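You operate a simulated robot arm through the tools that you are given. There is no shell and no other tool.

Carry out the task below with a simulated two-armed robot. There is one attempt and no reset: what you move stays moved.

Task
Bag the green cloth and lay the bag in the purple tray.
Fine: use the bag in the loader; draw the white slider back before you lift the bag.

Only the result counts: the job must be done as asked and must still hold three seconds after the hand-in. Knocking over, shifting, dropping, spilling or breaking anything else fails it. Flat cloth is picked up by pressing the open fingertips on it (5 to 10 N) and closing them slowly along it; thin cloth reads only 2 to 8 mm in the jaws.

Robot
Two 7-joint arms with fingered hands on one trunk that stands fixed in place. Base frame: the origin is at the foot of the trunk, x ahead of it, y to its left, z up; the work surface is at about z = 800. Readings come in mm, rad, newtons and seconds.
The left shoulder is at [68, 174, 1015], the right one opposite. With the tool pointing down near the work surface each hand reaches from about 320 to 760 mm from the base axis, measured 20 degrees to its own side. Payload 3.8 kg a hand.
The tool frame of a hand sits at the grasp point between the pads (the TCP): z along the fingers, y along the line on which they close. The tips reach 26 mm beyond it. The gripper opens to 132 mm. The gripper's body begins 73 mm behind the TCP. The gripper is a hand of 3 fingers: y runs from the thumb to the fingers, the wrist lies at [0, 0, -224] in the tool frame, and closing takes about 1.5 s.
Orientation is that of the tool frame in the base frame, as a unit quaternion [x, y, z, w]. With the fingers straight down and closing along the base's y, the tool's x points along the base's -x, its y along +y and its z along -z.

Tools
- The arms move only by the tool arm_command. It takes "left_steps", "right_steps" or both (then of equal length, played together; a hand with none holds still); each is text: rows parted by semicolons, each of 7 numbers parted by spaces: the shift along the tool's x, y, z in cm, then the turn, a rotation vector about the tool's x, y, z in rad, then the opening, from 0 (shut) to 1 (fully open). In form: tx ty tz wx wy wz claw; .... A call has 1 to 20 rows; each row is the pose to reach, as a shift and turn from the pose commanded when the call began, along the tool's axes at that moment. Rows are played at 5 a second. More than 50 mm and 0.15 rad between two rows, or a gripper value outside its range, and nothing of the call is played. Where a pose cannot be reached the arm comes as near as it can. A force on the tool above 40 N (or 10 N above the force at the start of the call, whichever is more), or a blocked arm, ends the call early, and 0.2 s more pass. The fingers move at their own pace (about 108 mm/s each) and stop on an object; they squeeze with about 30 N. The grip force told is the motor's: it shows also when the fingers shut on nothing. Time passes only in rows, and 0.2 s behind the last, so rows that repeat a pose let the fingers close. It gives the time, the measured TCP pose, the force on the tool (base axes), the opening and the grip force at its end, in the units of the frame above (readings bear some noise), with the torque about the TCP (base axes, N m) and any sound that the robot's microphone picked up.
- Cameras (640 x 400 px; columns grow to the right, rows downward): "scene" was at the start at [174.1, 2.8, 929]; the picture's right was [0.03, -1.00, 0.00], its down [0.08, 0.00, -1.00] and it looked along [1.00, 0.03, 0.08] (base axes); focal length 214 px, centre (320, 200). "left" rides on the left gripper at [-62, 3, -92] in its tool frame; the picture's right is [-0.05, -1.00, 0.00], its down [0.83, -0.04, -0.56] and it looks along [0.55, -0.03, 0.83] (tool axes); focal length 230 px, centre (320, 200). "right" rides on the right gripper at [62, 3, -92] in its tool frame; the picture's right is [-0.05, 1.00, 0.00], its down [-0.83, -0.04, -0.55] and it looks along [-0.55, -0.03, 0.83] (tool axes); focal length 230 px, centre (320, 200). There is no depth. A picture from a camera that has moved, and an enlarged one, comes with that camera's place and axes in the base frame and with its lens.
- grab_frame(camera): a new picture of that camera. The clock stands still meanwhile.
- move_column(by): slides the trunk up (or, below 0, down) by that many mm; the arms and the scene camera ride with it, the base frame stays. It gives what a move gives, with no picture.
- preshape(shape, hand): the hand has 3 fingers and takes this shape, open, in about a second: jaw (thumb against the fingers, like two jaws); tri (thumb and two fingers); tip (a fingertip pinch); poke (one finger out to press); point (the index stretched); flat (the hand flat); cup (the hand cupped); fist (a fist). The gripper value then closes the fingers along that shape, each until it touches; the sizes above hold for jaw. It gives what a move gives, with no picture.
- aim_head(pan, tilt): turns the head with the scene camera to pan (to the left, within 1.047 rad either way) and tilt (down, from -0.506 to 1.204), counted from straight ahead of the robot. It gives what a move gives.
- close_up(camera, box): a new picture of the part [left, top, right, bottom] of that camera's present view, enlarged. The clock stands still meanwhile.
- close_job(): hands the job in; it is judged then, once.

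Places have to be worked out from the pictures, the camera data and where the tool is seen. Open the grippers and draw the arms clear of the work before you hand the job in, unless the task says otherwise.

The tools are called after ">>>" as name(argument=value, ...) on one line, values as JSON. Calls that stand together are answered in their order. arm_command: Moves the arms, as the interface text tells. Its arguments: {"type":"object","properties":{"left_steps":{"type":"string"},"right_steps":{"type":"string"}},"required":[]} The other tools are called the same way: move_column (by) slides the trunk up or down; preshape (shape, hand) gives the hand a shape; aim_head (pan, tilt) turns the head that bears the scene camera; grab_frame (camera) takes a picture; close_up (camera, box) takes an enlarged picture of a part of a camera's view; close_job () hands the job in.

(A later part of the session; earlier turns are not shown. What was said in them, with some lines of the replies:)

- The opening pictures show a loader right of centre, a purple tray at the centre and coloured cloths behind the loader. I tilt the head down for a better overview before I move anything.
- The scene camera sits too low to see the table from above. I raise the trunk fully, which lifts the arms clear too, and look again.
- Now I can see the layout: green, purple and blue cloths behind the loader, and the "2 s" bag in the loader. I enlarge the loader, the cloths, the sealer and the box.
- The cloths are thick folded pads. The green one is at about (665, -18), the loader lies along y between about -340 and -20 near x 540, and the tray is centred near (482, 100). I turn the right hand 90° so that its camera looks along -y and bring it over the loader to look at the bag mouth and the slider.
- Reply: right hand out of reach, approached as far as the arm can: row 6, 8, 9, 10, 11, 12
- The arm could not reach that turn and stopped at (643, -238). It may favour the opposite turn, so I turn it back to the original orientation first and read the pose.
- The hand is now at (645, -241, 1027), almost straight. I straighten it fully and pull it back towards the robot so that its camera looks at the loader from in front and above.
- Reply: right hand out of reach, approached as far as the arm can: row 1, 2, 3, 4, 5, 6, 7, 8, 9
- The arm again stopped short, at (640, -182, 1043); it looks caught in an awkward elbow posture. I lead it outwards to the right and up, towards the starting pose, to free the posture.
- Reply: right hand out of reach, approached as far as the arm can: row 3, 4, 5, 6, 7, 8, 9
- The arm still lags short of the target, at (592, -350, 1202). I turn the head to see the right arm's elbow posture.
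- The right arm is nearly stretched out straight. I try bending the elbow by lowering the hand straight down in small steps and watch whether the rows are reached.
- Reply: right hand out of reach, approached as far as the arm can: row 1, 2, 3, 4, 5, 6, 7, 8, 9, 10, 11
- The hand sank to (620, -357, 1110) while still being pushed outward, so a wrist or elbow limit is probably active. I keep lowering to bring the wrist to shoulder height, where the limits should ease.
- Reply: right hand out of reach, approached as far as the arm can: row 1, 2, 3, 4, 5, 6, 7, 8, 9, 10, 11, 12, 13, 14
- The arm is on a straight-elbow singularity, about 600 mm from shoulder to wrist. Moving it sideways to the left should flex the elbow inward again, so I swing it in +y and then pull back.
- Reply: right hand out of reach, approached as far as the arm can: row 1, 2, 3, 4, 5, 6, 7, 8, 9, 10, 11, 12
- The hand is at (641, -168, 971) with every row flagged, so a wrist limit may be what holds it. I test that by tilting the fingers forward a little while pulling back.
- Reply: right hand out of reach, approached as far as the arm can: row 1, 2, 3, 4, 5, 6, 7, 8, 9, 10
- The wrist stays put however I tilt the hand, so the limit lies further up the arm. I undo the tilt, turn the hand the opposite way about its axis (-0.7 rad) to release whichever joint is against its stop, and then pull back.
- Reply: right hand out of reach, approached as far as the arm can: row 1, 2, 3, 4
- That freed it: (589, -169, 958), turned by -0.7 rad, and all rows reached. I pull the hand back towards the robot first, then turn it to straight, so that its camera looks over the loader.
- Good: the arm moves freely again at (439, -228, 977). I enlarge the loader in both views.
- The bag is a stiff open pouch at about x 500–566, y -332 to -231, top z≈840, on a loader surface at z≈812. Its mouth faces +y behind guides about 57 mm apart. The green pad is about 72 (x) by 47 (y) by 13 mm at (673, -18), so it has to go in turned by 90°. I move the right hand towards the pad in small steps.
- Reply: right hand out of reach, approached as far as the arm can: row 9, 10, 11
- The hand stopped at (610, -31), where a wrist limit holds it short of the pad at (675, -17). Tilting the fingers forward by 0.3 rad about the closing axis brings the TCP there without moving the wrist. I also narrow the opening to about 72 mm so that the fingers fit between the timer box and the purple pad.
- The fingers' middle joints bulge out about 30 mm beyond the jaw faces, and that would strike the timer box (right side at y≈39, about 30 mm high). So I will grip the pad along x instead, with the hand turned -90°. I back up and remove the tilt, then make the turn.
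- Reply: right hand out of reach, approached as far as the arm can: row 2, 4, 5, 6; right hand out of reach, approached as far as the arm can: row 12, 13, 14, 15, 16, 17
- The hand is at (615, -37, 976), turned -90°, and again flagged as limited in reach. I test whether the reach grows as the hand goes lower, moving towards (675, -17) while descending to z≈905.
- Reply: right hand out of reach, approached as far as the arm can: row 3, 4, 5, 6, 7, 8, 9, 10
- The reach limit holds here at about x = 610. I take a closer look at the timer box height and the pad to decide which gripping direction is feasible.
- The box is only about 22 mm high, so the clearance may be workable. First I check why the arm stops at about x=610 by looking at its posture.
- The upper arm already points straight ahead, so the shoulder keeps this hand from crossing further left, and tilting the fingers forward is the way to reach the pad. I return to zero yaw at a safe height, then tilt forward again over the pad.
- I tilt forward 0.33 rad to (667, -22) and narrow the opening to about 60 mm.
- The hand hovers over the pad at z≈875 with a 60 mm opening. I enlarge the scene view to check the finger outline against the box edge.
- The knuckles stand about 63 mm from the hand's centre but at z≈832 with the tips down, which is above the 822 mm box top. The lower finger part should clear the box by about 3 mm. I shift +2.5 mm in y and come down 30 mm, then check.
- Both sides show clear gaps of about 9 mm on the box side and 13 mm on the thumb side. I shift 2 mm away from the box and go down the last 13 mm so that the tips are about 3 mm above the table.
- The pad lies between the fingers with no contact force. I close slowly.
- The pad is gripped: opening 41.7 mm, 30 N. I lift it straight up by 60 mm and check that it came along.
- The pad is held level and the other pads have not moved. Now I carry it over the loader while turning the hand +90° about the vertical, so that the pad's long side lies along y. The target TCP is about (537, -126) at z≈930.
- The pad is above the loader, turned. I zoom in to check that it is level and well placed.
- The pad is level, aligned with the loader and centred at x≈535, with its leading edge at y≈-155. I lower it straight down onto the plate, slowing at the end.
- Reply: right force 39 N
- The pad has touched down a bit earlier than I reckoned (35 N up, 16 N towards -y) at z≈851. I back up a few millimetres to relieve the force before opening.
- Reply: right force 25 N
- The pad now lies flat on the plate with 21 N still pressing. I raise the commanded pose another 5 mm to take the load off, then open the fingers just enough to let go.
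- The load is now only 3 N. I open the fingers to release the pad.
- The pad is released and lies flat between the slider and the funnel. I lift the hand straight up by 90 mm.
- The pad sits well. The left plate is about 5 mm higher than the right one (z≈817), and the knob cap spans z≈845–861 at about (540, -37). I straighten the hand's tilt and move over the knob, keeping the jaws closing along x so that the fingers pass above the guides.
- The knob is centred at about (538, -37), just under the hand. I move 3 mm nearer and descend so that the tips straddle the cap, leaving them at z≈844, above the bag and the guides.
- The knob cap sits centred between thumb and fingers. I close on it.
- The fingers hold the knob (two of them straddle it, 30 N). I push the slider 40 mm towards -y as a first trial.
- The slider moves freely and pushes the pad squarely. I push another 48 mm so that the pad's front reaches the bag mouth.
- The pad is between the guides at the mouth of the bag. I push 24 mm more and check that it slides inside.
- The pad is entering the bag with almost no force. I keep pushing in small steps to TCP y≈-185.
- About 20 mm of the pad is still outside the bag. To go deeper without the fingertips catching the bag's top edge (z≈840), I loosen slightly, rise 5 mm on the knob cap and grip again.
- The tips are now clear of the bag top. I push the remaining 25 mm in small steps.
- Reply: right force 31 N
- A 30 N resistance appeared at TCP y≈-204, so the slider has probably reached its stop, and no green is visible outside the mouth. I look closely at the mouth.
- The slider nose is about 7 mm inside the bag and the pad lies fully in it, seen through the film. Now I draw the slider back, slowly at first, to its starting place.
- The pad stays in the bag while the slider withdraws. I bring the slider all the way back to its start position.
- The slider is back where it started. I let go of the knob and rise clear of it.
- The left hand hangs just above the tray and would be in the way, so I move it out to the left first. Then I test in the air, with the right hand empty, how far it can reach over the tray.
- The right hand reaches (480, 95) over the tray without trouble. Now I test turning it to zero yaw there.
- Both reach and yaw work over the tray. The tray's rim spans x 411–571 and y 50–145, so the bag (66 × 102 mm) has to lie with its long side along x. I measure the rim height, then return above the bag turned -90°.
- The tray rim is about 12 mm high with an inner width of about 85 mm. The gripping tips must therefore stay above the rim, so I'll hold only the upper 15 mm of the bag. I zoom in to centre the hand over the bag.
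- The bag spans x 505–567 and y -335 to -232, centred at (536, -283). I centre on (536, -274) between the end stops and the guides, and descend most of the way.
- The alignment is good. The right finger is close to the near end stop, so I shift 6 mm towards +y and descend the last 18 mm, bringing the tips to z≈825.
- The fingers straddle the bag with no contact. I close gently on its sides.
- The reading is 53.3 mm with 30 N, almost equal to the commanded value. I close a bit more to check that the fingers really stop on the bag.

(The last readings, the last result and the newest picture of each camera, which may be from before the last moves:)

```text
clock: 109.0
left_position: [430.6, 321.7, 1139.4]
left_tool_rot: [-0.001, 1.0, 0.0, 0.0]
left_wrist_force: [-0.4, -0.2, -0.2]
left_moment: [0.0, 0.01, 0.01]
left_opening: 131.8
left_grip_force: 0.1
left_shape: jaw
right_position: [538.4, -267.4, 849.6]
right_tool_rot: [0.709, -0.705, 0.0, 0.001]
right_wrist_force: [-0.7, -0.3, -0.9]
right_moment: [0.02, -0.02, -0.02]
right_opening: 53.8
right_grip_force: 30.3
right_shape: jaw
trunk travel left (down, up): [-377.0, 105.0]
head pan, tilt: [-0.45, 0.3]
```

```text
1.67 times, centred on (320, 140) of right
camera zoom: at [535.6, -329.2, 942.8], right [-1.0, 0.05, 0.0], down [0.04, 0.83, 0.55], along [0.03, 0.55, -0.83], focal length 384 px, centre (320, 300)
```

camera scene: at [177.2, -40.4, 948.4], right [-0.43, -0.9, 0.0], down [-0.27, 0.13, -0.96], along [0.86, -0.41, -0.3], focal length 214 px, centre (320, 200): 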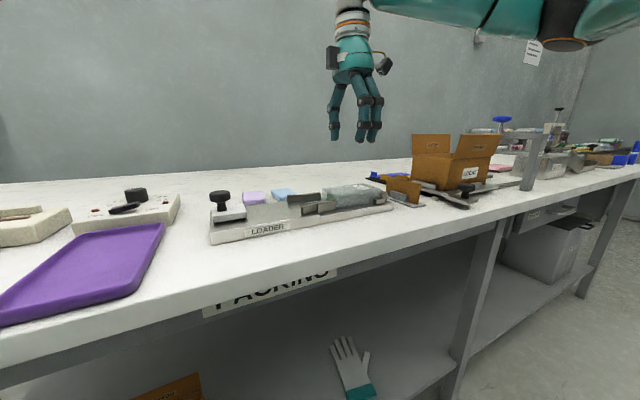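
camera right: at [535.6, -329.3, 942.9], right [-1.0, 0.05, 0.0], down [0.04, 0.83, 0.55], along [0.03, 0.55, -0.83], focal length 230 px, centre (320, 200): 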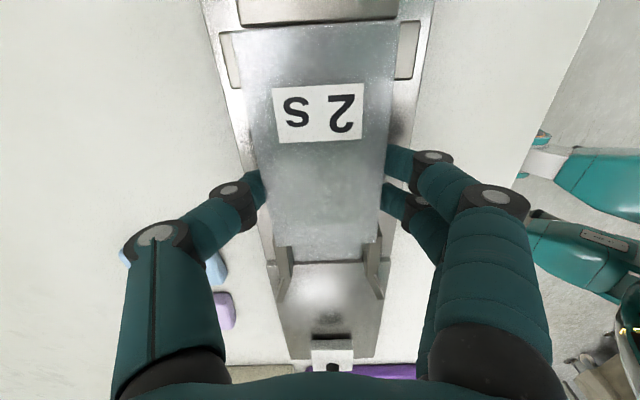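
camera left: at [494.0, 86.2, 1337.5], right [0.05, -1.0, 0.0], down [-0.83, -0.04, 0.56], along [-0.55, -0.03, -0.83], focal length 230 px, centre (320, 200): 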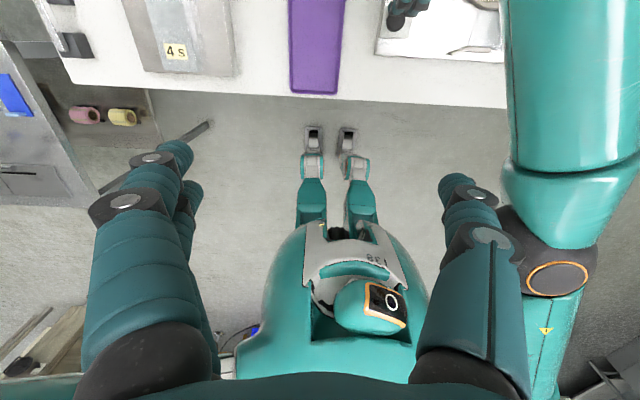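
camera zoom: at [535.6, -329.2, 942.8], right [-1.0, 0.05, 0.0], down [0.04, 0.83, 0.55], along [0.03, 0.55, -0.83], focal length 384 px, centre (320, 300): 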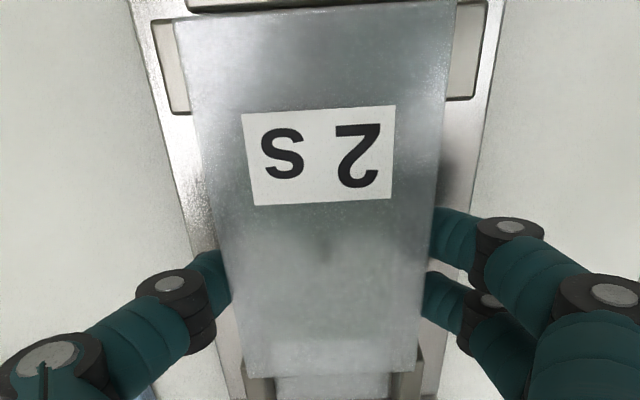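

The opening stays at 53.8 mm with 30 N, so the bag is held. I lift slowly by 30 mm and check.

>>> arm_command(right_steps="0 0 -0.4 0 0 0 0.32; 0 0 -0.8 0 0 0 0.32; 0 0 -1.2 0 0 0 0.32; 0 0 -1.6 0 0 0 0.32; 0 0 -2 0 0 0 0.32; 0 0 -2.5 0 0 0 0.32; 0 0 -3 0 0 0 0.32; 0 0 -3 0 0 0 0.32")

>>> close_up(camera="scene", box=[290, 120, 410, 220])

>>> grab_frame(camera="right")

```text
clock: 110.8
left_position: [431.7, 321.0, 1139.2]
left_tool_rot: [0.0, 1.0, 0.0, 0.0]
left_wrist_force: [0.2, -0.6, 0.7]
left_moment: [-0.01, 0.01, 0.0]
left_opening: 132.1
left_grip_force: 0.1
left_shape: jaw
right_position: [537.1, -267.1, 881.3]
right_tool_rot: [0.709, -0.706, -0.001, 0.001]
right_wrist_force: [-0.2, -0.2, -0.4]
right_moment: [0.02, 0.04, 0.0]
right_opening: 53.8
right_grip_force: 29.9
right_shape: jaw
trunk travel left (down, up): [-377.0, 105.0]
head pan, tilt: [-0.45, 0.3]
```

```text
4.00 times, centred on (350, 170) of scene
camera zoom: at [177.1, -40.5, 948.4], right [-0.43, -0.9, 0.0], down [-0.27, 0.13, -0.96], along [0.86, -0.42, -0.3], focal length 858 px, centre (200, 320)
```

zoom: 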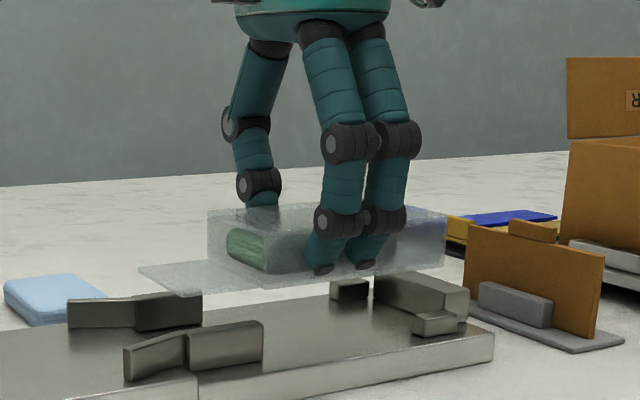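

```text
taken
camera right: at [535.2, -329.2, 974.0], right [-1.0, 0.05, 0.0], down [0.04, 0.83, 0.55], along [0.03, 0.55, -0.83], focal length 230 px, centre (320, 200)
```

right: 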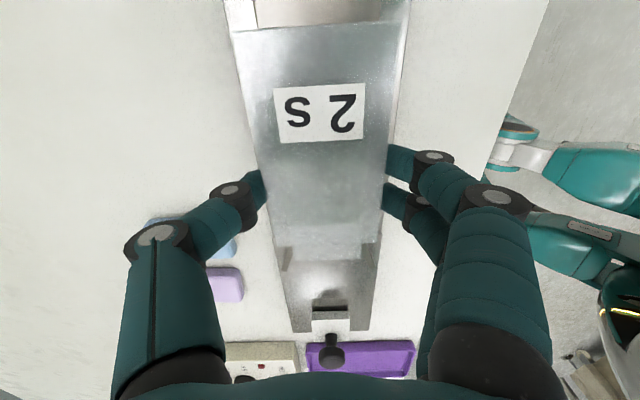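

The bag came up with the green pad inside. A thin lower lip sticks out about 42 mm beyond its mouth, so its full length is about 145 mm, and that just fits the tray lengthwise. I lift another 64 mm.

>>> arm_command(right_steps="0 0 -1 0 0 0 0.32; 0 0 -2.2 0 0 0 0.32; 0 0 -3.6 0 0 0 0.32; 0 0 -5 0 0 0 0.32; 0 0 -6 0 0 0 0.32; 0 0 -6.4 0 0 0 0.32; 0 0 -6.4 0 0 0 0.32")

>>> close_up(camera="scene", box=[270, 80, 430, 220])

```text
clock: 112.4
left_position: [430.0, 321.7, 1138.4]
left_tool_rot: [-0.001, 1.0, 0.0, 0.0]
left_wrist_force: [0.5, -0.2, 0.1]
left_moment: [0.02, -0.02, 0.02]
left_opening: 132.2
left_grip_force: 0.0
left_shape: jaw
right_position: [537.9, -269.3, 944.2]
right_tool_rot: [0.709, -0.705, 0.0, 0.0]
right_wrist_force: [0.0, 0.7, 0.6]
right_moment: [0.02, 0.02, 0.0]
right_opening: 53.5
right_grip_force: 29.8
right_shape: jaw
trunk travel left (down, up): [-377.0, 105.0]
head pan, tilt: [-0.45, 0.3]
```

```text
2.86 times, centred on (350, 150) of scene
camera zoom: at [177.1, -40.5, 948.4], right [-0.43, -0.9, 0.0], down [-0.27, 0.13, -0.96], along [0.86, -0.42, -0.3], focal length 613 px, centre (234, 343)
```

zoom: 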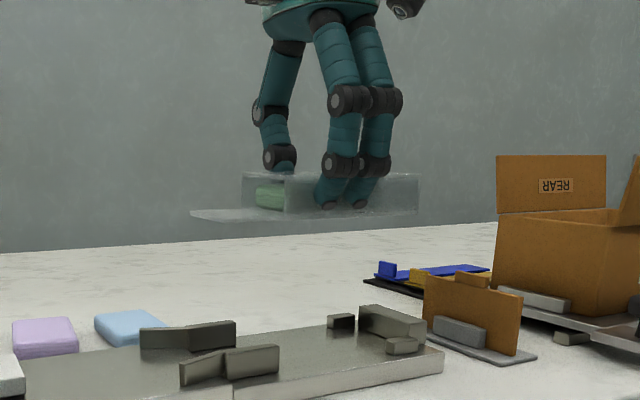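

The bag hangs level with the pad inside. I carry it smoothly to above the tray while turning it so that its long side lies along x.

>>> arm_command(right_steps="-1 0.13 0 0 0 0.04 0.32; -2.6 0.35 0 0 0 0.11 0.32; -4.6 0.61 0 0 0 0.2 0.32; -6.9 0.92 0 0 0 0.3 0.32; -9.2 1.22 0 0 0 0.4 0.32; -11.5 1.53 0 0 0 0.5 0.32; -13.8 1.83 0 0 0 0.6 0.32; -16.1 2.14 0 0 0 0.7 0.32; -18.4 2.44 0 0 0 0.8 0.32; -20.7 2.75 0 0 0 0.9 0.32; -23 3.05 0 0 0 1.0 0.32; -25.3 3.36 0 0 0 1.1 0.32; -27.6 3.66 0 0 0 1.2 0.32; -29.9 3.97 0 0 0 1.3 0.32; -32 4.25 0 0 0 1.39 0.32; -33.8 4.5 0 0 0 1.47 0.32; -35.3 4.7 0 0 0 1.53 0.32; -36.4 4.83 0 0 0 1.577 0.32; -36.4 4.83 0 0 0 1.577 0.32")

>>> grab_frame(camera="right")

>>> aim_head(pan=0.15, tilt=0.35)

>>> grab_frame(camera="scene")

```text
clock: 116.4
left_position: [431.5, 320.6, 1139.3]
left_tool_rot: [-0.001, 1.0, -0.001, 0.001]
left_wrist_force: [0.3, -0.3, 0.6]
left_moment: [0.03, 0.01, -0.02]
left_opening: 132.0
left_grip_force: 0.0
left_shape: jaw
right_position: [488.5, 94.6, 945.5]
right_tool_rot: [0.002, 1.0, 0.0, -0.001]
right_wrist_force: [0.8, 0.1, -0.5]
right_moment: [0.03, 0.0, 0.0]
right_opening: 53.6
right_grip_force: 29.5
right_shape: jaw
trunk travel left (down, up): [-377.0, 105.0]
head pan, tilt: [-0.45, 0.3]
```

```text
taken
camera right: at [427.8, 98.4, 1037.0], right [0.05, 1.0, 0.0], down [0.83, -0.05, 0.55], along [0.55, -0.03, -0.83], focal length 230 px, centre (320, 200)
```

right: 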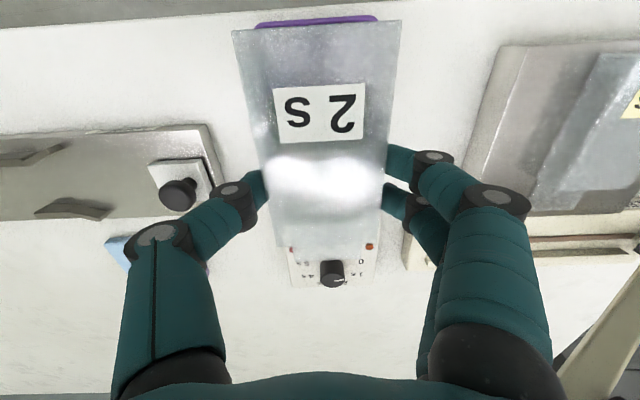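

```text
clock: 117.4
left_position: [430.7, 321.9, 1138.8]
left_tool_rot: [-0.001, 1.0, 0.0, 0.001]
left_wrist_force: [0.1, 0.1, 0.6]
left_moment: [-0.02, 0.0, -0.02]
left_opening: 131.8
left_grip_force: 0.0
left_shape: jaw
right_position: [489.0, 94.6, 943.5]
right_tool_rot: [0.0, 1.0, -0.001, -0.001]
right_wrist_force: [0.9, 0.5, -0.3]
right_moment: [0.03, 0.04, 0.02]
right_opening: 53.8
right_grip_force: 29.8
right_shape: jaw
trunk travel left (down, up): [-377.0, 105.0]
head pan, tilt: [0.15, 0.351]
```

```text
taken
camera scene: at [185.1, 14.0, 943.7], right [0.15, -0.99, 0.0], down [-0.34, -0.05, -0.94], along [0.93, 0.14, -0.34], focal length 214 px, centre (320, 200)
```

scene: 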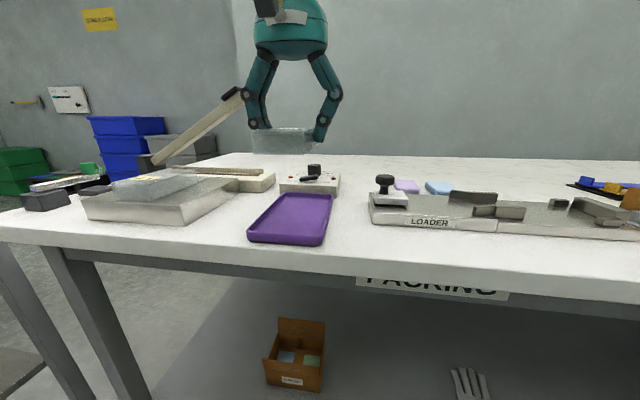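

The bag is above the tray. I check its placement relative to the tray before lowering.

>>> close_up(camera="scene", box=[220, 90, 360, 260])

>>> close_up(camera="right", box=[200, 0, 440, 300])

```text
2.35 times, centred on (290, 175) of scene
camera zoom: at [185.1, 14.0, 943.7], right [0.15, -0.99, 0.0], down [-0.34, -0.05, -0.94], along [0.93, 0.14, -0.34], focal length 505 px, centre (391, 259)
```

zoom: 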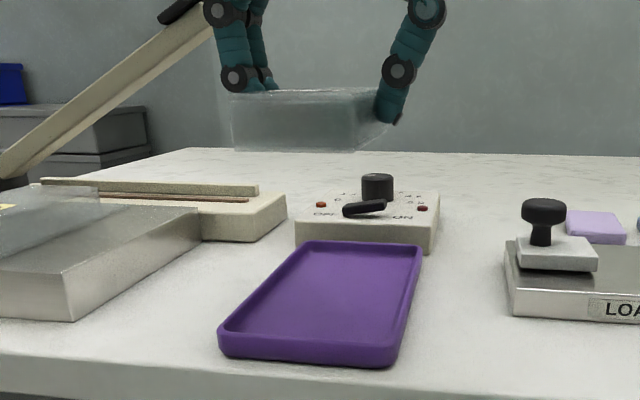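

```text
1.33 times, centred on (320, 150) of right
camera zoom: at [427.7, 98.2, 1036.9], right [0.05, 1.0, 0.0], down [0.83, -0.04, 0.55], along [0.55, -0.03, -0.83], focal length 307 px, centre (320, 267)
```

zoom: 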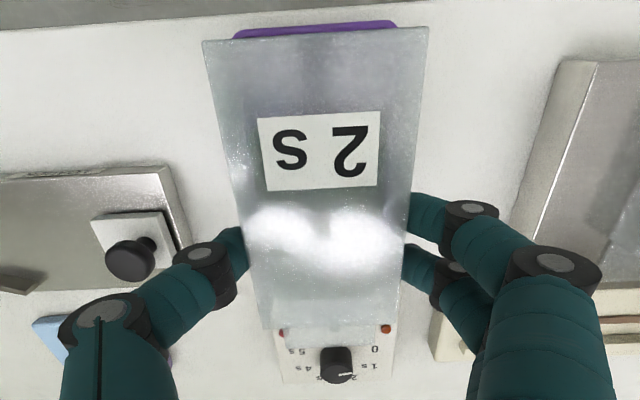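

The bag is centred sideways over the tray (y 66–128 against 46–145). Lengthwise I shift 2.5 mm towards the robot so that the closed end and the lip both fit. I lower to just above the floor.

>>> arm_command(right_steps="0.25 0 0.8 0 0 0 0.32; 0.25 0 2.2 0 0 0 0.32; 0.25 0 3.8 0 0 0 0.32; 0.25 0 5.4 0 0 0 0.32; 0.25 0 6.8 0 0 0 0.32; 0.25 0 7.8 0 0 0 0.32; 0.25 0 8.4 0 0 0 0.32; 0.25 0 8.8 0 0 0 0.32; 0.25 0 8.8 0 0 0 0.32")

>>> close_up(camera="scene", box=[220, 120, 360, 260])

>>> grab_frame(camera="right")

```text
clock: 119.4
left_position: [431.1, 320.7, 1139.2]
left_tool_rot: [-0.001, 1.0, 0.0, 0.0]
left_wrist_force: [0.5, -0.4, 0.0]
left_moment: [0.02, 0.03, 0.02]
left_opening: 132.0
left_grip_force: 0.0
left_shape: jaw
right_position: [483.5, 94.4, 855.3]
right_tool_rot: [0.001, 1.0, -0.001, -0.001]
right_wrist_force: [0.4, 0.4, -0.2]
right_moment: [0.01, -0.02, 0.0]
right_opening: 54.0
right_grip_force: 30.1
right_shape: jaw
trunk travel left (down, up): [-377.0, 105.0]
head pan, tilt: [0.15, 0.351]
```

```text
2.86 times, centred on (290, 190) of scene
camera zoom: at [185.1, 14.1, 943.7], right [0.15, -0.99, 0.0], down [-0.34, -0.05, -0.94], along [0.93, 0.14, -0.34], focal length 613 px, centre (406, 229)
```

zoom: 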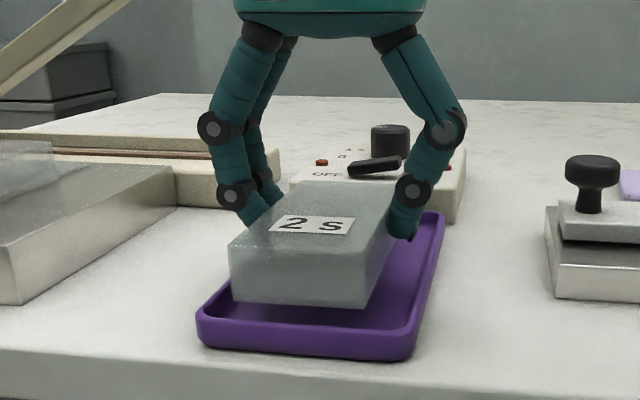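

```text
taken
camera right: at [423.3, 98.3, 948.7], right [0.05, 1.0, 0.0], down [0.83, -0.04, 0.55], along [0.55, -0.03, -0.83], focal length 230 px, centre (320, 200)
```

right: 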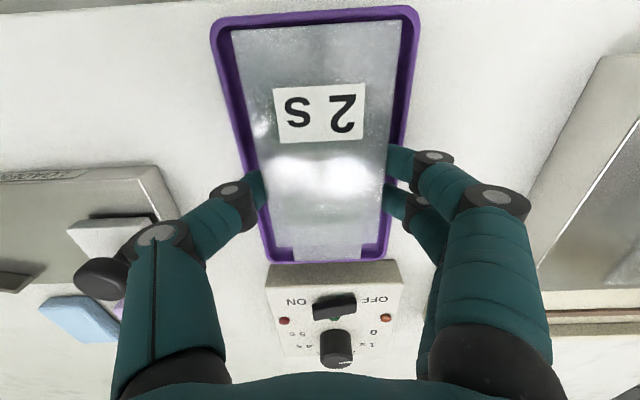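

The bag sits right over the tray opening. I zoom in to see the end clearances before the last centimetre.

>>> close_up(camera="right", box=[220, 180, 420, 290])

>>> close_up(camera="right", box=[200, 0, 440, 120])

```text
3.20 times, centred on (320, 235) of right
camera zoom: at [423.3, 98.3, 948.7], right [0.05, 1.0, 0.0], down [0.83, -0.04, 0.55], along [0.55, -0.03, -0.83], focal length 736 px, centre (320, 88)
```

zoom: 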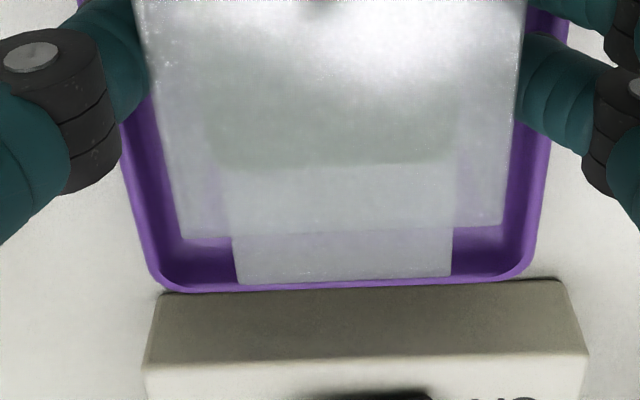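

```text
2.67 times, centred on (320, 60) of right
camera zoom: at [423.3, 98.3, 948.7], right [0.05, 1.0, 0.0], down [0.83, -0.04, 0.55], along [0.55, -0.03, -0.83], focal length 614 px, centre (320, 573)
```

zoom: 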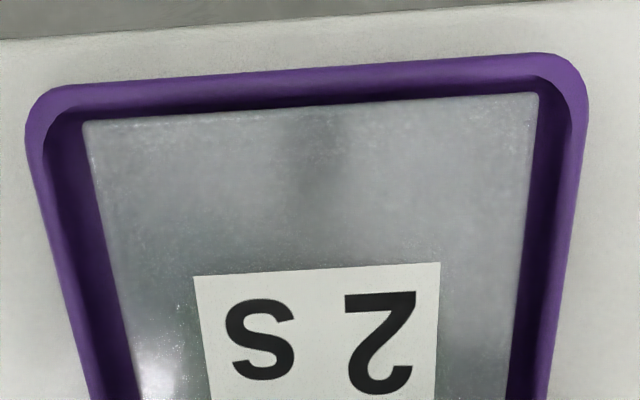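

There are a few millimetres of clearance at both ends, and the pad is seen well inside the mouth. I nudge 1.5 mm towards +x and lower gently, a little at a time, until it touches the floor.

>>> arm_command(right_steps="-0.15 0 0 0 0 0 0.32; -0.15 0 0.3 0 0 0 0.32; -0.15 0 0.6 0 0 0 0.32; -0.15 0 0.9 0 0 0 0.32; -0.15 0 1.05 0 0 0 0.32; -0.15 0 1.05 0 0 0 0.32")

>>> close_up(camera="scene", box=[220, 120, 360, 260])

```text
clock: 120.8
left_position: [431.1, 321.1, 1139.4]
left_tool_rot: [0.0, 1.0, 0.0, 0.0]
left_wrist_force: [0.1, -0.9, -0.1]
left_moment: [0.0, 0.0, 0.0]
left_opening: 132.3
left_grip_force: 0.1
left_shape: jaw
right_position: [485.8, 95.9, 846.0]
right_tool_rot: [0.001, 1.0, -0.002, -0.001]
right_wrist_force: [0.9, 1.0, 0.2]
right_moment: [-0.02, -0.03, 0.01]
right_opening: 53.7
right_grip_force: 30.4
right_shape: jaw
trunk travel left (down, up): [-377.0, 105.0]
head pan, tilt: [0.15, 0.351]
```

```text
2.86 times, centred on (290, 190) of scene
camera zoom: at [185.1, 14.1, 943.7], right [0.15, -0.99, 0.0], down [-0.34, -0.05, -0.94], along [0.93, 0.14, -0.34], focal length 613 px, centre (406, 229)
```

zoom: 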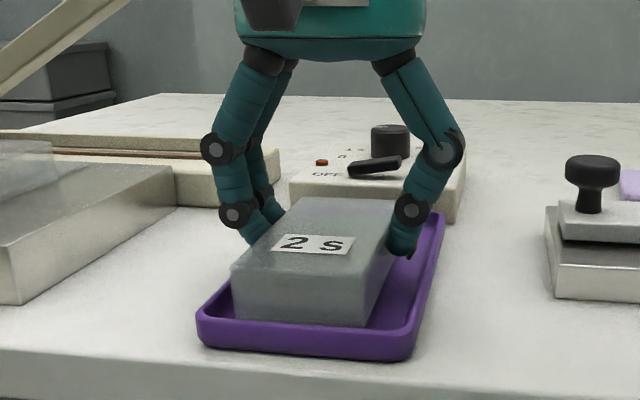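

No contact yet, with about 4 mm to go. I continue in 1 mm steps.

>>> arm_command(right_steps="0 0 0.1 0 0 0 0.32; 0 0 0.2 0 0 0 0.32; 0 0 0.3 0 0 0 0.32; 0 0 0.3 0 0 0 0.32")

>>> close_up(camera="scene", box=[230, 150, 340, 250])

```text
clock: 121.8
left_position: [430.3, 322.0, 1138.7]
left_tool_rot: [-0.001, 1.0, 0.0, 0.0]
left_wrist_force: [0.3, 0.2, 0.8]
left_moment: [0.01, -0.01, 0.03]
left_opening: 131.8
left_grip_force: 0.0
left_shape: jaw
right_position: [485.6, 94.4, 841.6]
right_tool_rot: [0.001, 1.0, -0.001, -0.001]
right_wrist_force: [0.4, 0.9, -0.5]
right_moment: [0.01, 0.0, 0.0]
right_opening: 53.9
right_grip_force: 30.6
right_shape: jaw
trunk travel left (down, up): [-377.0, 105.0]
head pan, tilt: [0.15, 0.351]
```

```text
4.00 times, centred on (285, 200) of scene
camera zoom: at [185.1, 14.1, 943.7], right [0.15, -0.99, 0.0], down [-0.34, -0.05, -0.94], along [0.93, 0.14, -0.34], focal length 858 px, centre (460, 200)
```

zoom: 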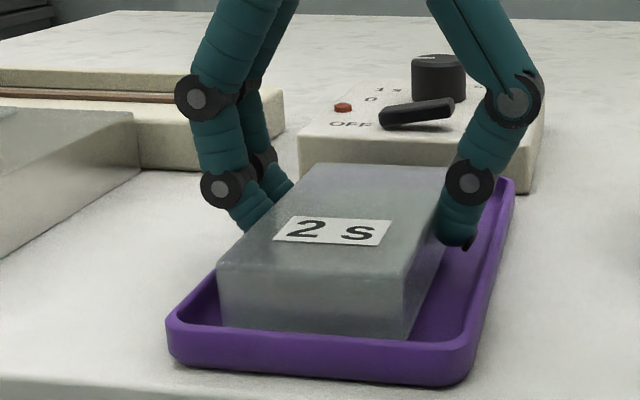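

It is very close now and the force is still zero. I go another 2–3 mm until contact shows.

>>> arm_command(right_steps="0 0 0.1 0 0 0 0.32; 0 0 0.2 0 0 0 0.32; 0 0 0.2 0 0 0 0.32")

```text
clock: 122.6
left_position: [431.2, 321.3, 1139.3]
left_tool_rot: [-0.001, 1.0, 0.0, 0.0]
left_wrist_force: [-0.4, -0.4, 0.0]
left_moment: [0.0, 0.03, 0.0]
left_opening: 132.1
left_grip_force: 0.0
left_shape: jaw
right_position: [487.9, 95.0, 840.3]
right_tool_rot: [0.001, 1.0, -0.001, -0.001]
right_wrist_force: [-0.5, 0.4, -0.3]
right_moment: [0.04, -0.03, 0.0]
right_opening: 53.9
right_grip_force: 29.8
right_shape: jaw
trunk travel left (down, up): [-377.0, 105.0]
head pan, tilt: [0.15, 0.351]
```

Still no contact at z≈840. I continue 2 mm more; the opening for release can be kept small, so the rim is no problem.

>>> arm_command(right_steps="0 0 0.1 0 0 0 0.32; 0 0 0.2 0 0 0 0.32; 0 0 0.2 0 0 0 0.32")

>>> close_up(camera="scene", box=[230, 150, 340, 250])

>>> close_up(camera="right", box=[200, 0, 440, 290])

```text
clock: 123.4
left_position: [431.5, 321.7, 1138.5]
left_tool_rot: [-0.001, 1.0, 0.0, 0.0]
left_wrist_force: [-0.2, 0.2, 0.1]
left_moment: [0.0, 0.0, 0.03]
left_opening: 131.7
left_grip_force: 0.2
left_shape: jaw
right_position: [486.3, 95.1, 837.9]
right_tool_rot: [0.001, 1.0, 0.0, -0.001]
right_wrist_force: [0.7, 0.1, 0.8]
right_moment: [0.03, 0.03, -0.03]
right_opening: 53.7
right_grip_force: 29.7
right_shape: jaw
trunk travel left (down, up): [-377.0, 105.0]
head pan, tilt: [0.15, 0.351]
```

```text
4.00 times, centred on (285, 200) of scene
camera zoom: at [185.1, 14.1, 943.7], right [0.15, -0.99, 0.0], down [-0.34, -0.05, -0.94], along [0.93, 0.14, -0.34], focal length 858 px, centre (460, 200)
```

zoom: 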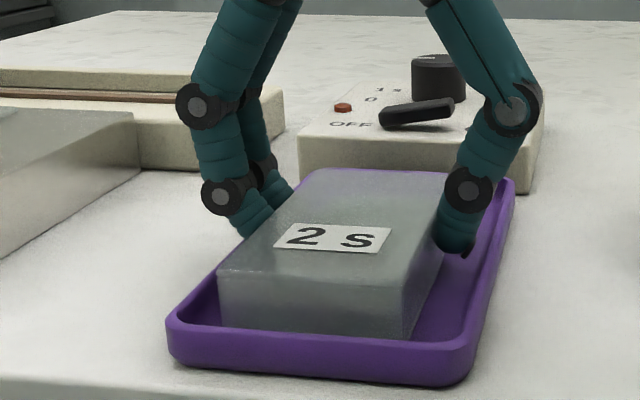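

```text
1.38 times, centred on (320, 145) of right
camera zoom: at [426.1, 99.1, 931.6], right [0.05, 1.0, 0.0], down [0.83, -0.04, 0.55], along [0.55, -0.03, -0.83], focal length 317 px, centre (320, 276)
```

zoom: 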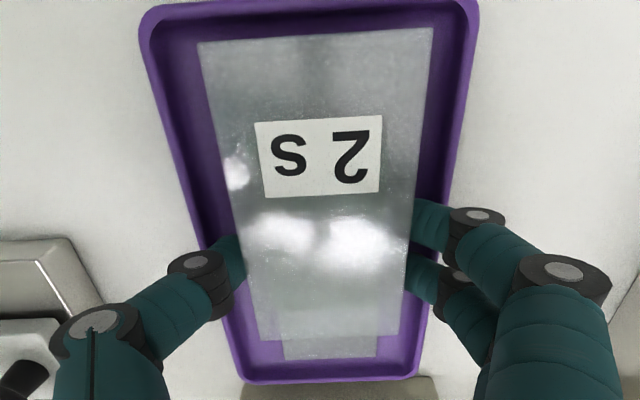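

The bag is fully within the rim. I go on in 1 mm steps to find the floor.

>>> arm_command(right_steps="0 0 0.1 0 0 0 0.32; 0 0 0.2 0 0 0 0.32; 0 0 0.2 0 0 0 0.32")

```text
clock: 124.2
left_position: [431.7, 321.1, 1137.9]
left_tool_rot: [-0.001, 1.0, 0.0, 0.001]
left_wrist_force: [0.4, -0.7, -0.1]
left_moment: [0.0, -0.02, 0.0]
left_opening: 131.9
left_grip_force: 0.0
left_shape: jaw
right_position: [485.4, 95.1, 838.3]
right_tool_rot: [0.002, 1.0, 0.001, 0.0]
right_wrist_force: [3.4, 0.6, 8.3]
right_moment: [0.15, -0.01, -0.07]
right_opening: 53.6
right_grip_force: 29.6
right_shape: jaw
trunk travel left (down, up): [-377.0, 105.0]
head pan, tilt: [0.15, 0.351]
```

Contact is made (8 N). I ease up 1.5 mm and open just a few millimetres, then rise a little before opening further, so the fingers clear the tray rim.

>>> arm_command(right_steps="0 0 -0.1 0 0 0 0.32; 0 0 -0.15 0 0 0 0.36; 0 0 -0.15 0 0 0 0.4; 0 0 -0.15 0 0 0 0.43; 0 0 -0.15 0 0 0 0.46; 0 0 -0.15 0 0 0 0.46")

>>> close_up(camera="right", box=[200, 0, 440, 290])

>>> close_up(camera="scene", box=[230, 150, 340, 250])

```text
clock: 125.6
left_position: [430.9, 321.0, 1139.2]
left_tool_rot: [-0.001, 1.0, 0.0, 0.0]
left_wrist_force: [-0.9, 0.7, -0.3]
left_moment: [-0.03, -0.03, -0.02]
left_opening: 131.7
left_grip_force: 0.1
left_shape: jaw
right_position: [486.4, 94.6, 838.3]
right_tool_rot: [0.001, 1.0, -0.001, -0.001]
right_wrist_force: [-0.8, -0.1, 0.6]
right_moment: [0.0, -0.02, -0.01]
right_opening: 59.8
right_grip_force: 0.1
right_shape: jaw
trunk travel left (down, up): [-377.0, 105.0]
head pan, tilt: [0.15, 0.351]
```

```text
1.38 times, centred on (320, 145) of right
camera zoom: at [425.3, 98.5, 931.3], right [0.05, 1.0, 0.0], down [0.83, -0.04, 0.55], along [0.55, -0.03, -0.83], focal length 317 px, centre (320, 276)
```

zoom: 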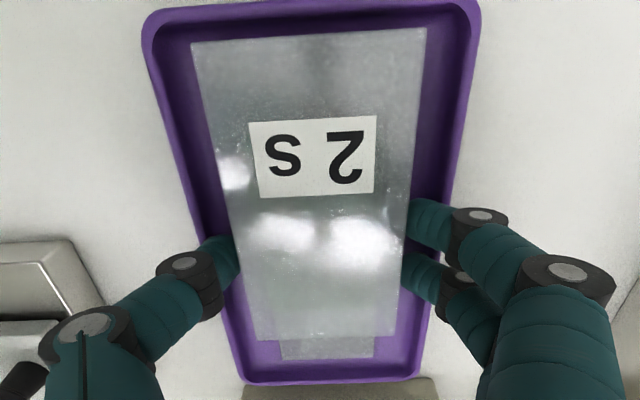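

```text
4.00 times, centred on (285, 200) of scene
camera zoom: at [185.1, 14.1, 943.7], right [0.15, -0.99, 0.0], down [-0.34, -0.05, -0.94], along [0.93, 0.14, -0.34], focal length 858 px, centre (460, 200)
```

zoom: 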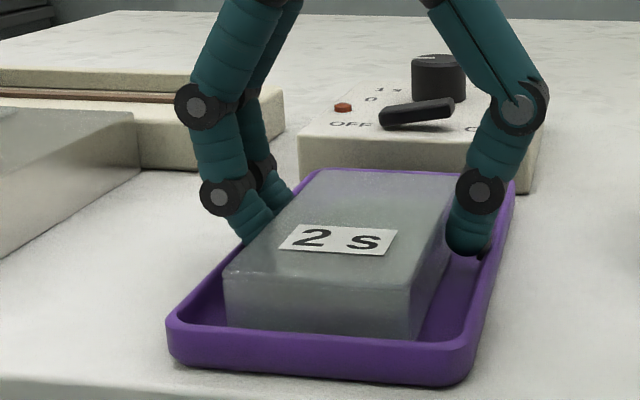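

The grip is released (0 N). I rise 12 mm and check that the bag stays down.

>>> arm_command(right_steps="0 0 -0.3 0 0 0 0.48; 0 0 -0.6 0 0 0 0.5; 0 0 -0.9 0 0 0 0.52; 0 0 -1.2 0 0 0 0.54; 0 0 -1.2 0 0 0 0.54")

>>> close_up(camera="scene", box=[230, 150, 340, 250])

>>> close_up(camera="right", box=[200, 0, 440, 290])

```text
clock: 126.8
left_position: [431.3, 320.5, 1138.8]
left_tool_rot: [-0.001, 1.0, 0.0, 0.0]
left_wrist_force: [-0.9, -0.3, 0.3]
left_moment: [0.01, -0.01, -0.01]
left_opening: 132.2
left_grip_force: 0.0
left_shape: jaw
right_position: [486.1, 95.1, 850.7]
right_tool_rot: [0.001, 1.0, -0.001, -0.001]
right_wrist_force: [0.7, -0.5, -0.6]
right_moment: [0.01, 0.02, 0.02]
right_opening: 70.7
right_grip_force: 0.0
right_shape: jaw
trunk travel left (down, up): [-377.0, 105.0]
head pan, tilt: [0.15, 0.351]
```

```text
4.00 times, centred on (285, 200) of scene
camera zoom: at [185.1, 14.1, 943.7], right [0.15, -0.99, 0.0], down [-0.34, -0.05, -0.94], along [0.93, 0.14, -0.34], focal length 858 px, centre (460, 200)
```

zoom: 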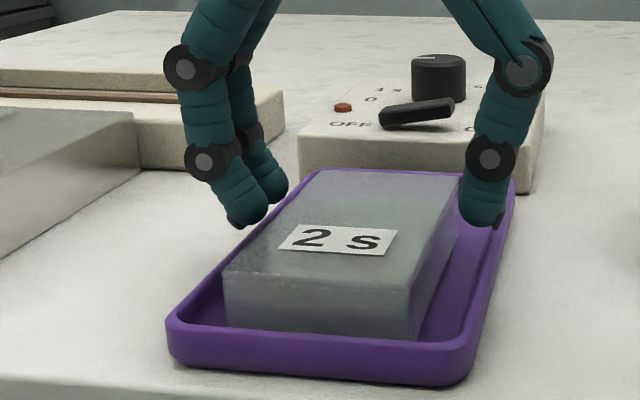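

```text
1.38 times, centred on (320, 145) of right
camera zoom: at [425.3, 99.1, 943.7], right [0.05, 1.0, 0.0], down [0.83, -0.04, 0.55], along [0.55, -0.03, -0.83], focal length 317 px, centre (320, 276)
```

zoom: 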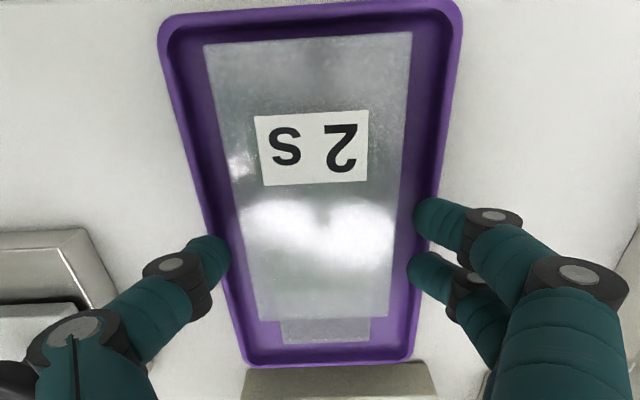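

The bag stays in the tray with all its edges inside the rim. I raise the hand well clear, open fully and withdraw it to the right.

>>> arm_command(right_steps="0 0 -1.5 0 0 0 0.54; 0 0 -3.5 0 0 0 0.54; 0 0 -6 0 0 0 0.6; 0 0 -9 0 0 0 0.7; 0 0 -12 0 0 0 0.8; 0 -2 -14 0 0 0 0.9; 0 -5 -15 0 0 0 1; 0 -9 -15 0 0 0 1; 0 -13 -15 0 0 0 1; 0 -17 -15 0 0 0 1; 0 -21 -15 0 0 0 1; 0 -25 -15 0 0 0 1; 0 -29 -15 0 0 0 1; 0 -33 -15 0 0 0 1; 0 -37 -15 0 0 0 1; 0 -37 -15 0 0 0 1")

>>> move_column(by=105)

>>> aim_head(pan=-0.05, tilt=0.5)

>>> grab_frame(camera="scene")

```text
clock: 130.2
left_position: [431.8, 321.9, 1139.2]
left_tool_rot: [-0.001, 1.0, 0.0, 0.0]
left_wrist_force: [0.7, 0.0, 0.1]
left_moment: [-0.03, 0.02, 0.0]
left_opening: 132.0
left_grip_force: 0.0
left_shape: jaw
right_position: [485.3, -273.5, 1000.1]
right_tool_rot: [0.0, 1.0, -0.001, -0.001]
right_wrist_force: [0.8, 0.0, 0.1]
right_moment: [0.05, -0.01, -0.03]
right_opening: 131.9
right_grip_force: 0.0
right_shape: jaw
trunk travel left (down, up): [-377.0, 105.0]
head pan, tilt: [0.15, 0.351]
```

```text
clock: 131.6
left_position: [432.6, 323.3, 1242.5]
left_tool_rot: [-0.002, 1.0, 0.0, -0.002]
left_wrist_force: [0.4, -0.2, 0.1]
left_moment: [0.0, 0.0, 0.01]
left_opening: 131.9
left_grip_force: 0.1
left_shape: jaw
right_position: [487.7, -275.5, 1103.4]
right_tool_rot: [0.001, 1.0, -0.001, -0.003]
right_wrist_force: [0.4, -0.4, -0.4]
right_moment: [0.04, 0.02, -0.04]
right_opening: 131.8
right_grip_force: 0.1
right_shape: jaw
trunk travel left (down, up): [-482.0, 0.0]
head pan, tilt: [0.15, 0.351]
```

```text
clock: 132.3
left_position: [430.1, 323.2, 1244.6]
left_tool_rot: [-0.001, 1.0, 0.0, 0.0]
left_wrist_force: [-1.0, -0.2, 1.2]
left_moment: [-0.01, -0.03, 0.02]
left_opening: 131.8
left_grip_force: 0.1
left_shape: jaw
right_position: [485.7, -275.0, 1104.8]
right_tool_rot: [0.001, 1.0, 0.0, -0.002]
right_wrist_force: [-0.3, -0.6, 0.3]
right_moment: [0.01, -0.02, 0.0]
right_opening: 131.7
right_grip_force: 0.0
right_shape: jaw
trunk travel left (down, up): [-482.0, 0.0]
head pan, tilt: [-0.051, 0.499]
```

```text
taken
camera scene: at [196.9, -4.4, 1068.9], right [-0.05, -1.0, 0.0], down [-0.48, 0.02, -0.88], along [0.88, -0.04, -0.48], focal length 214 px, centre (320, 200)
```

scene: 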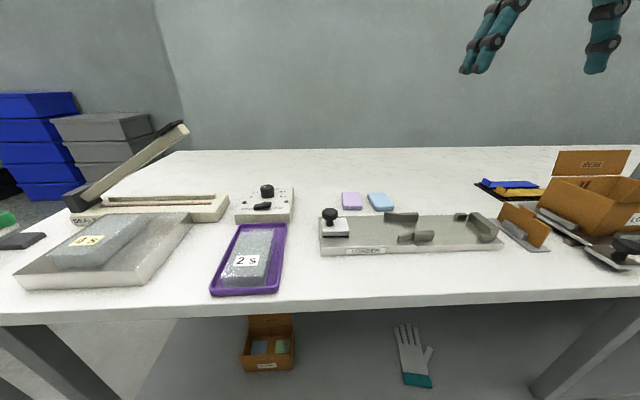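

Both arms are clear. I take close views of the tray, the loader and the other pads for a final check.

>>> close_up(camera="scene", box=[195, 175, 305, 310])

>>> close_up(camera="scene", box=[300, 175, 520, 265])

```text
2.96 times, centred on (250, 242) of scene
camera zoom: at [196.9, -4.4, 1068.9], right [-0.05, -1.0, 0.0], down [-0.48, 0.02, -0.88], along [0.88, -0.04, -0.48], focal length 636 px, centre (527, 74)
```

zoom: 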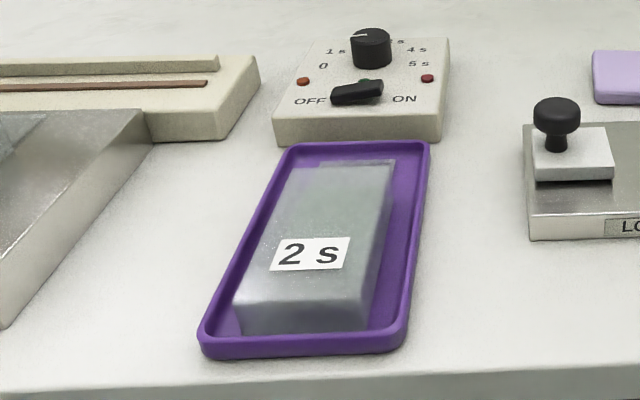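

```text
2.91 times, centred on (410, 220) of scene
camera zoom: at [196.9, -4.4, 1068.9], right [-0.05, -1.0, 0.0], down [-0.48, 0.02, -0.88], along [0.88, -0.04, -0.48], focal length 624 px, centre (58, 142)
```

zoom: 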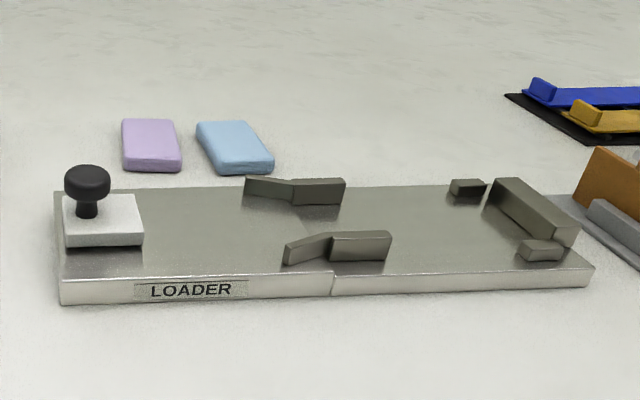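

The bag with the green cloth lies flat inside the purple tray, the white slider is back at its start, and the other items look undisturbed. Both hands are open and clear, so I hand the job in.

>>> close_job()

```text
The job is handed in.
```

The green cloth is in the bag from the loader, and the bag lies flat inside the purple tray. I handed the job in, and no verdict came back with the hand-in.

- **Slider:** I drew the white slider back to its starting place before lifting the bag.
- **Bag:** its closed end and its lip are both inside the tray rim, and the cloth showed green through the film in the last picture. I did not seal the bag, since the task did not ask for it.
- **Other items:** in the last pictures the purple and blue cloths, the timer box, the sealer and the loader looked undisturbed.
- **Arms:** both hands are open and clear of the work.
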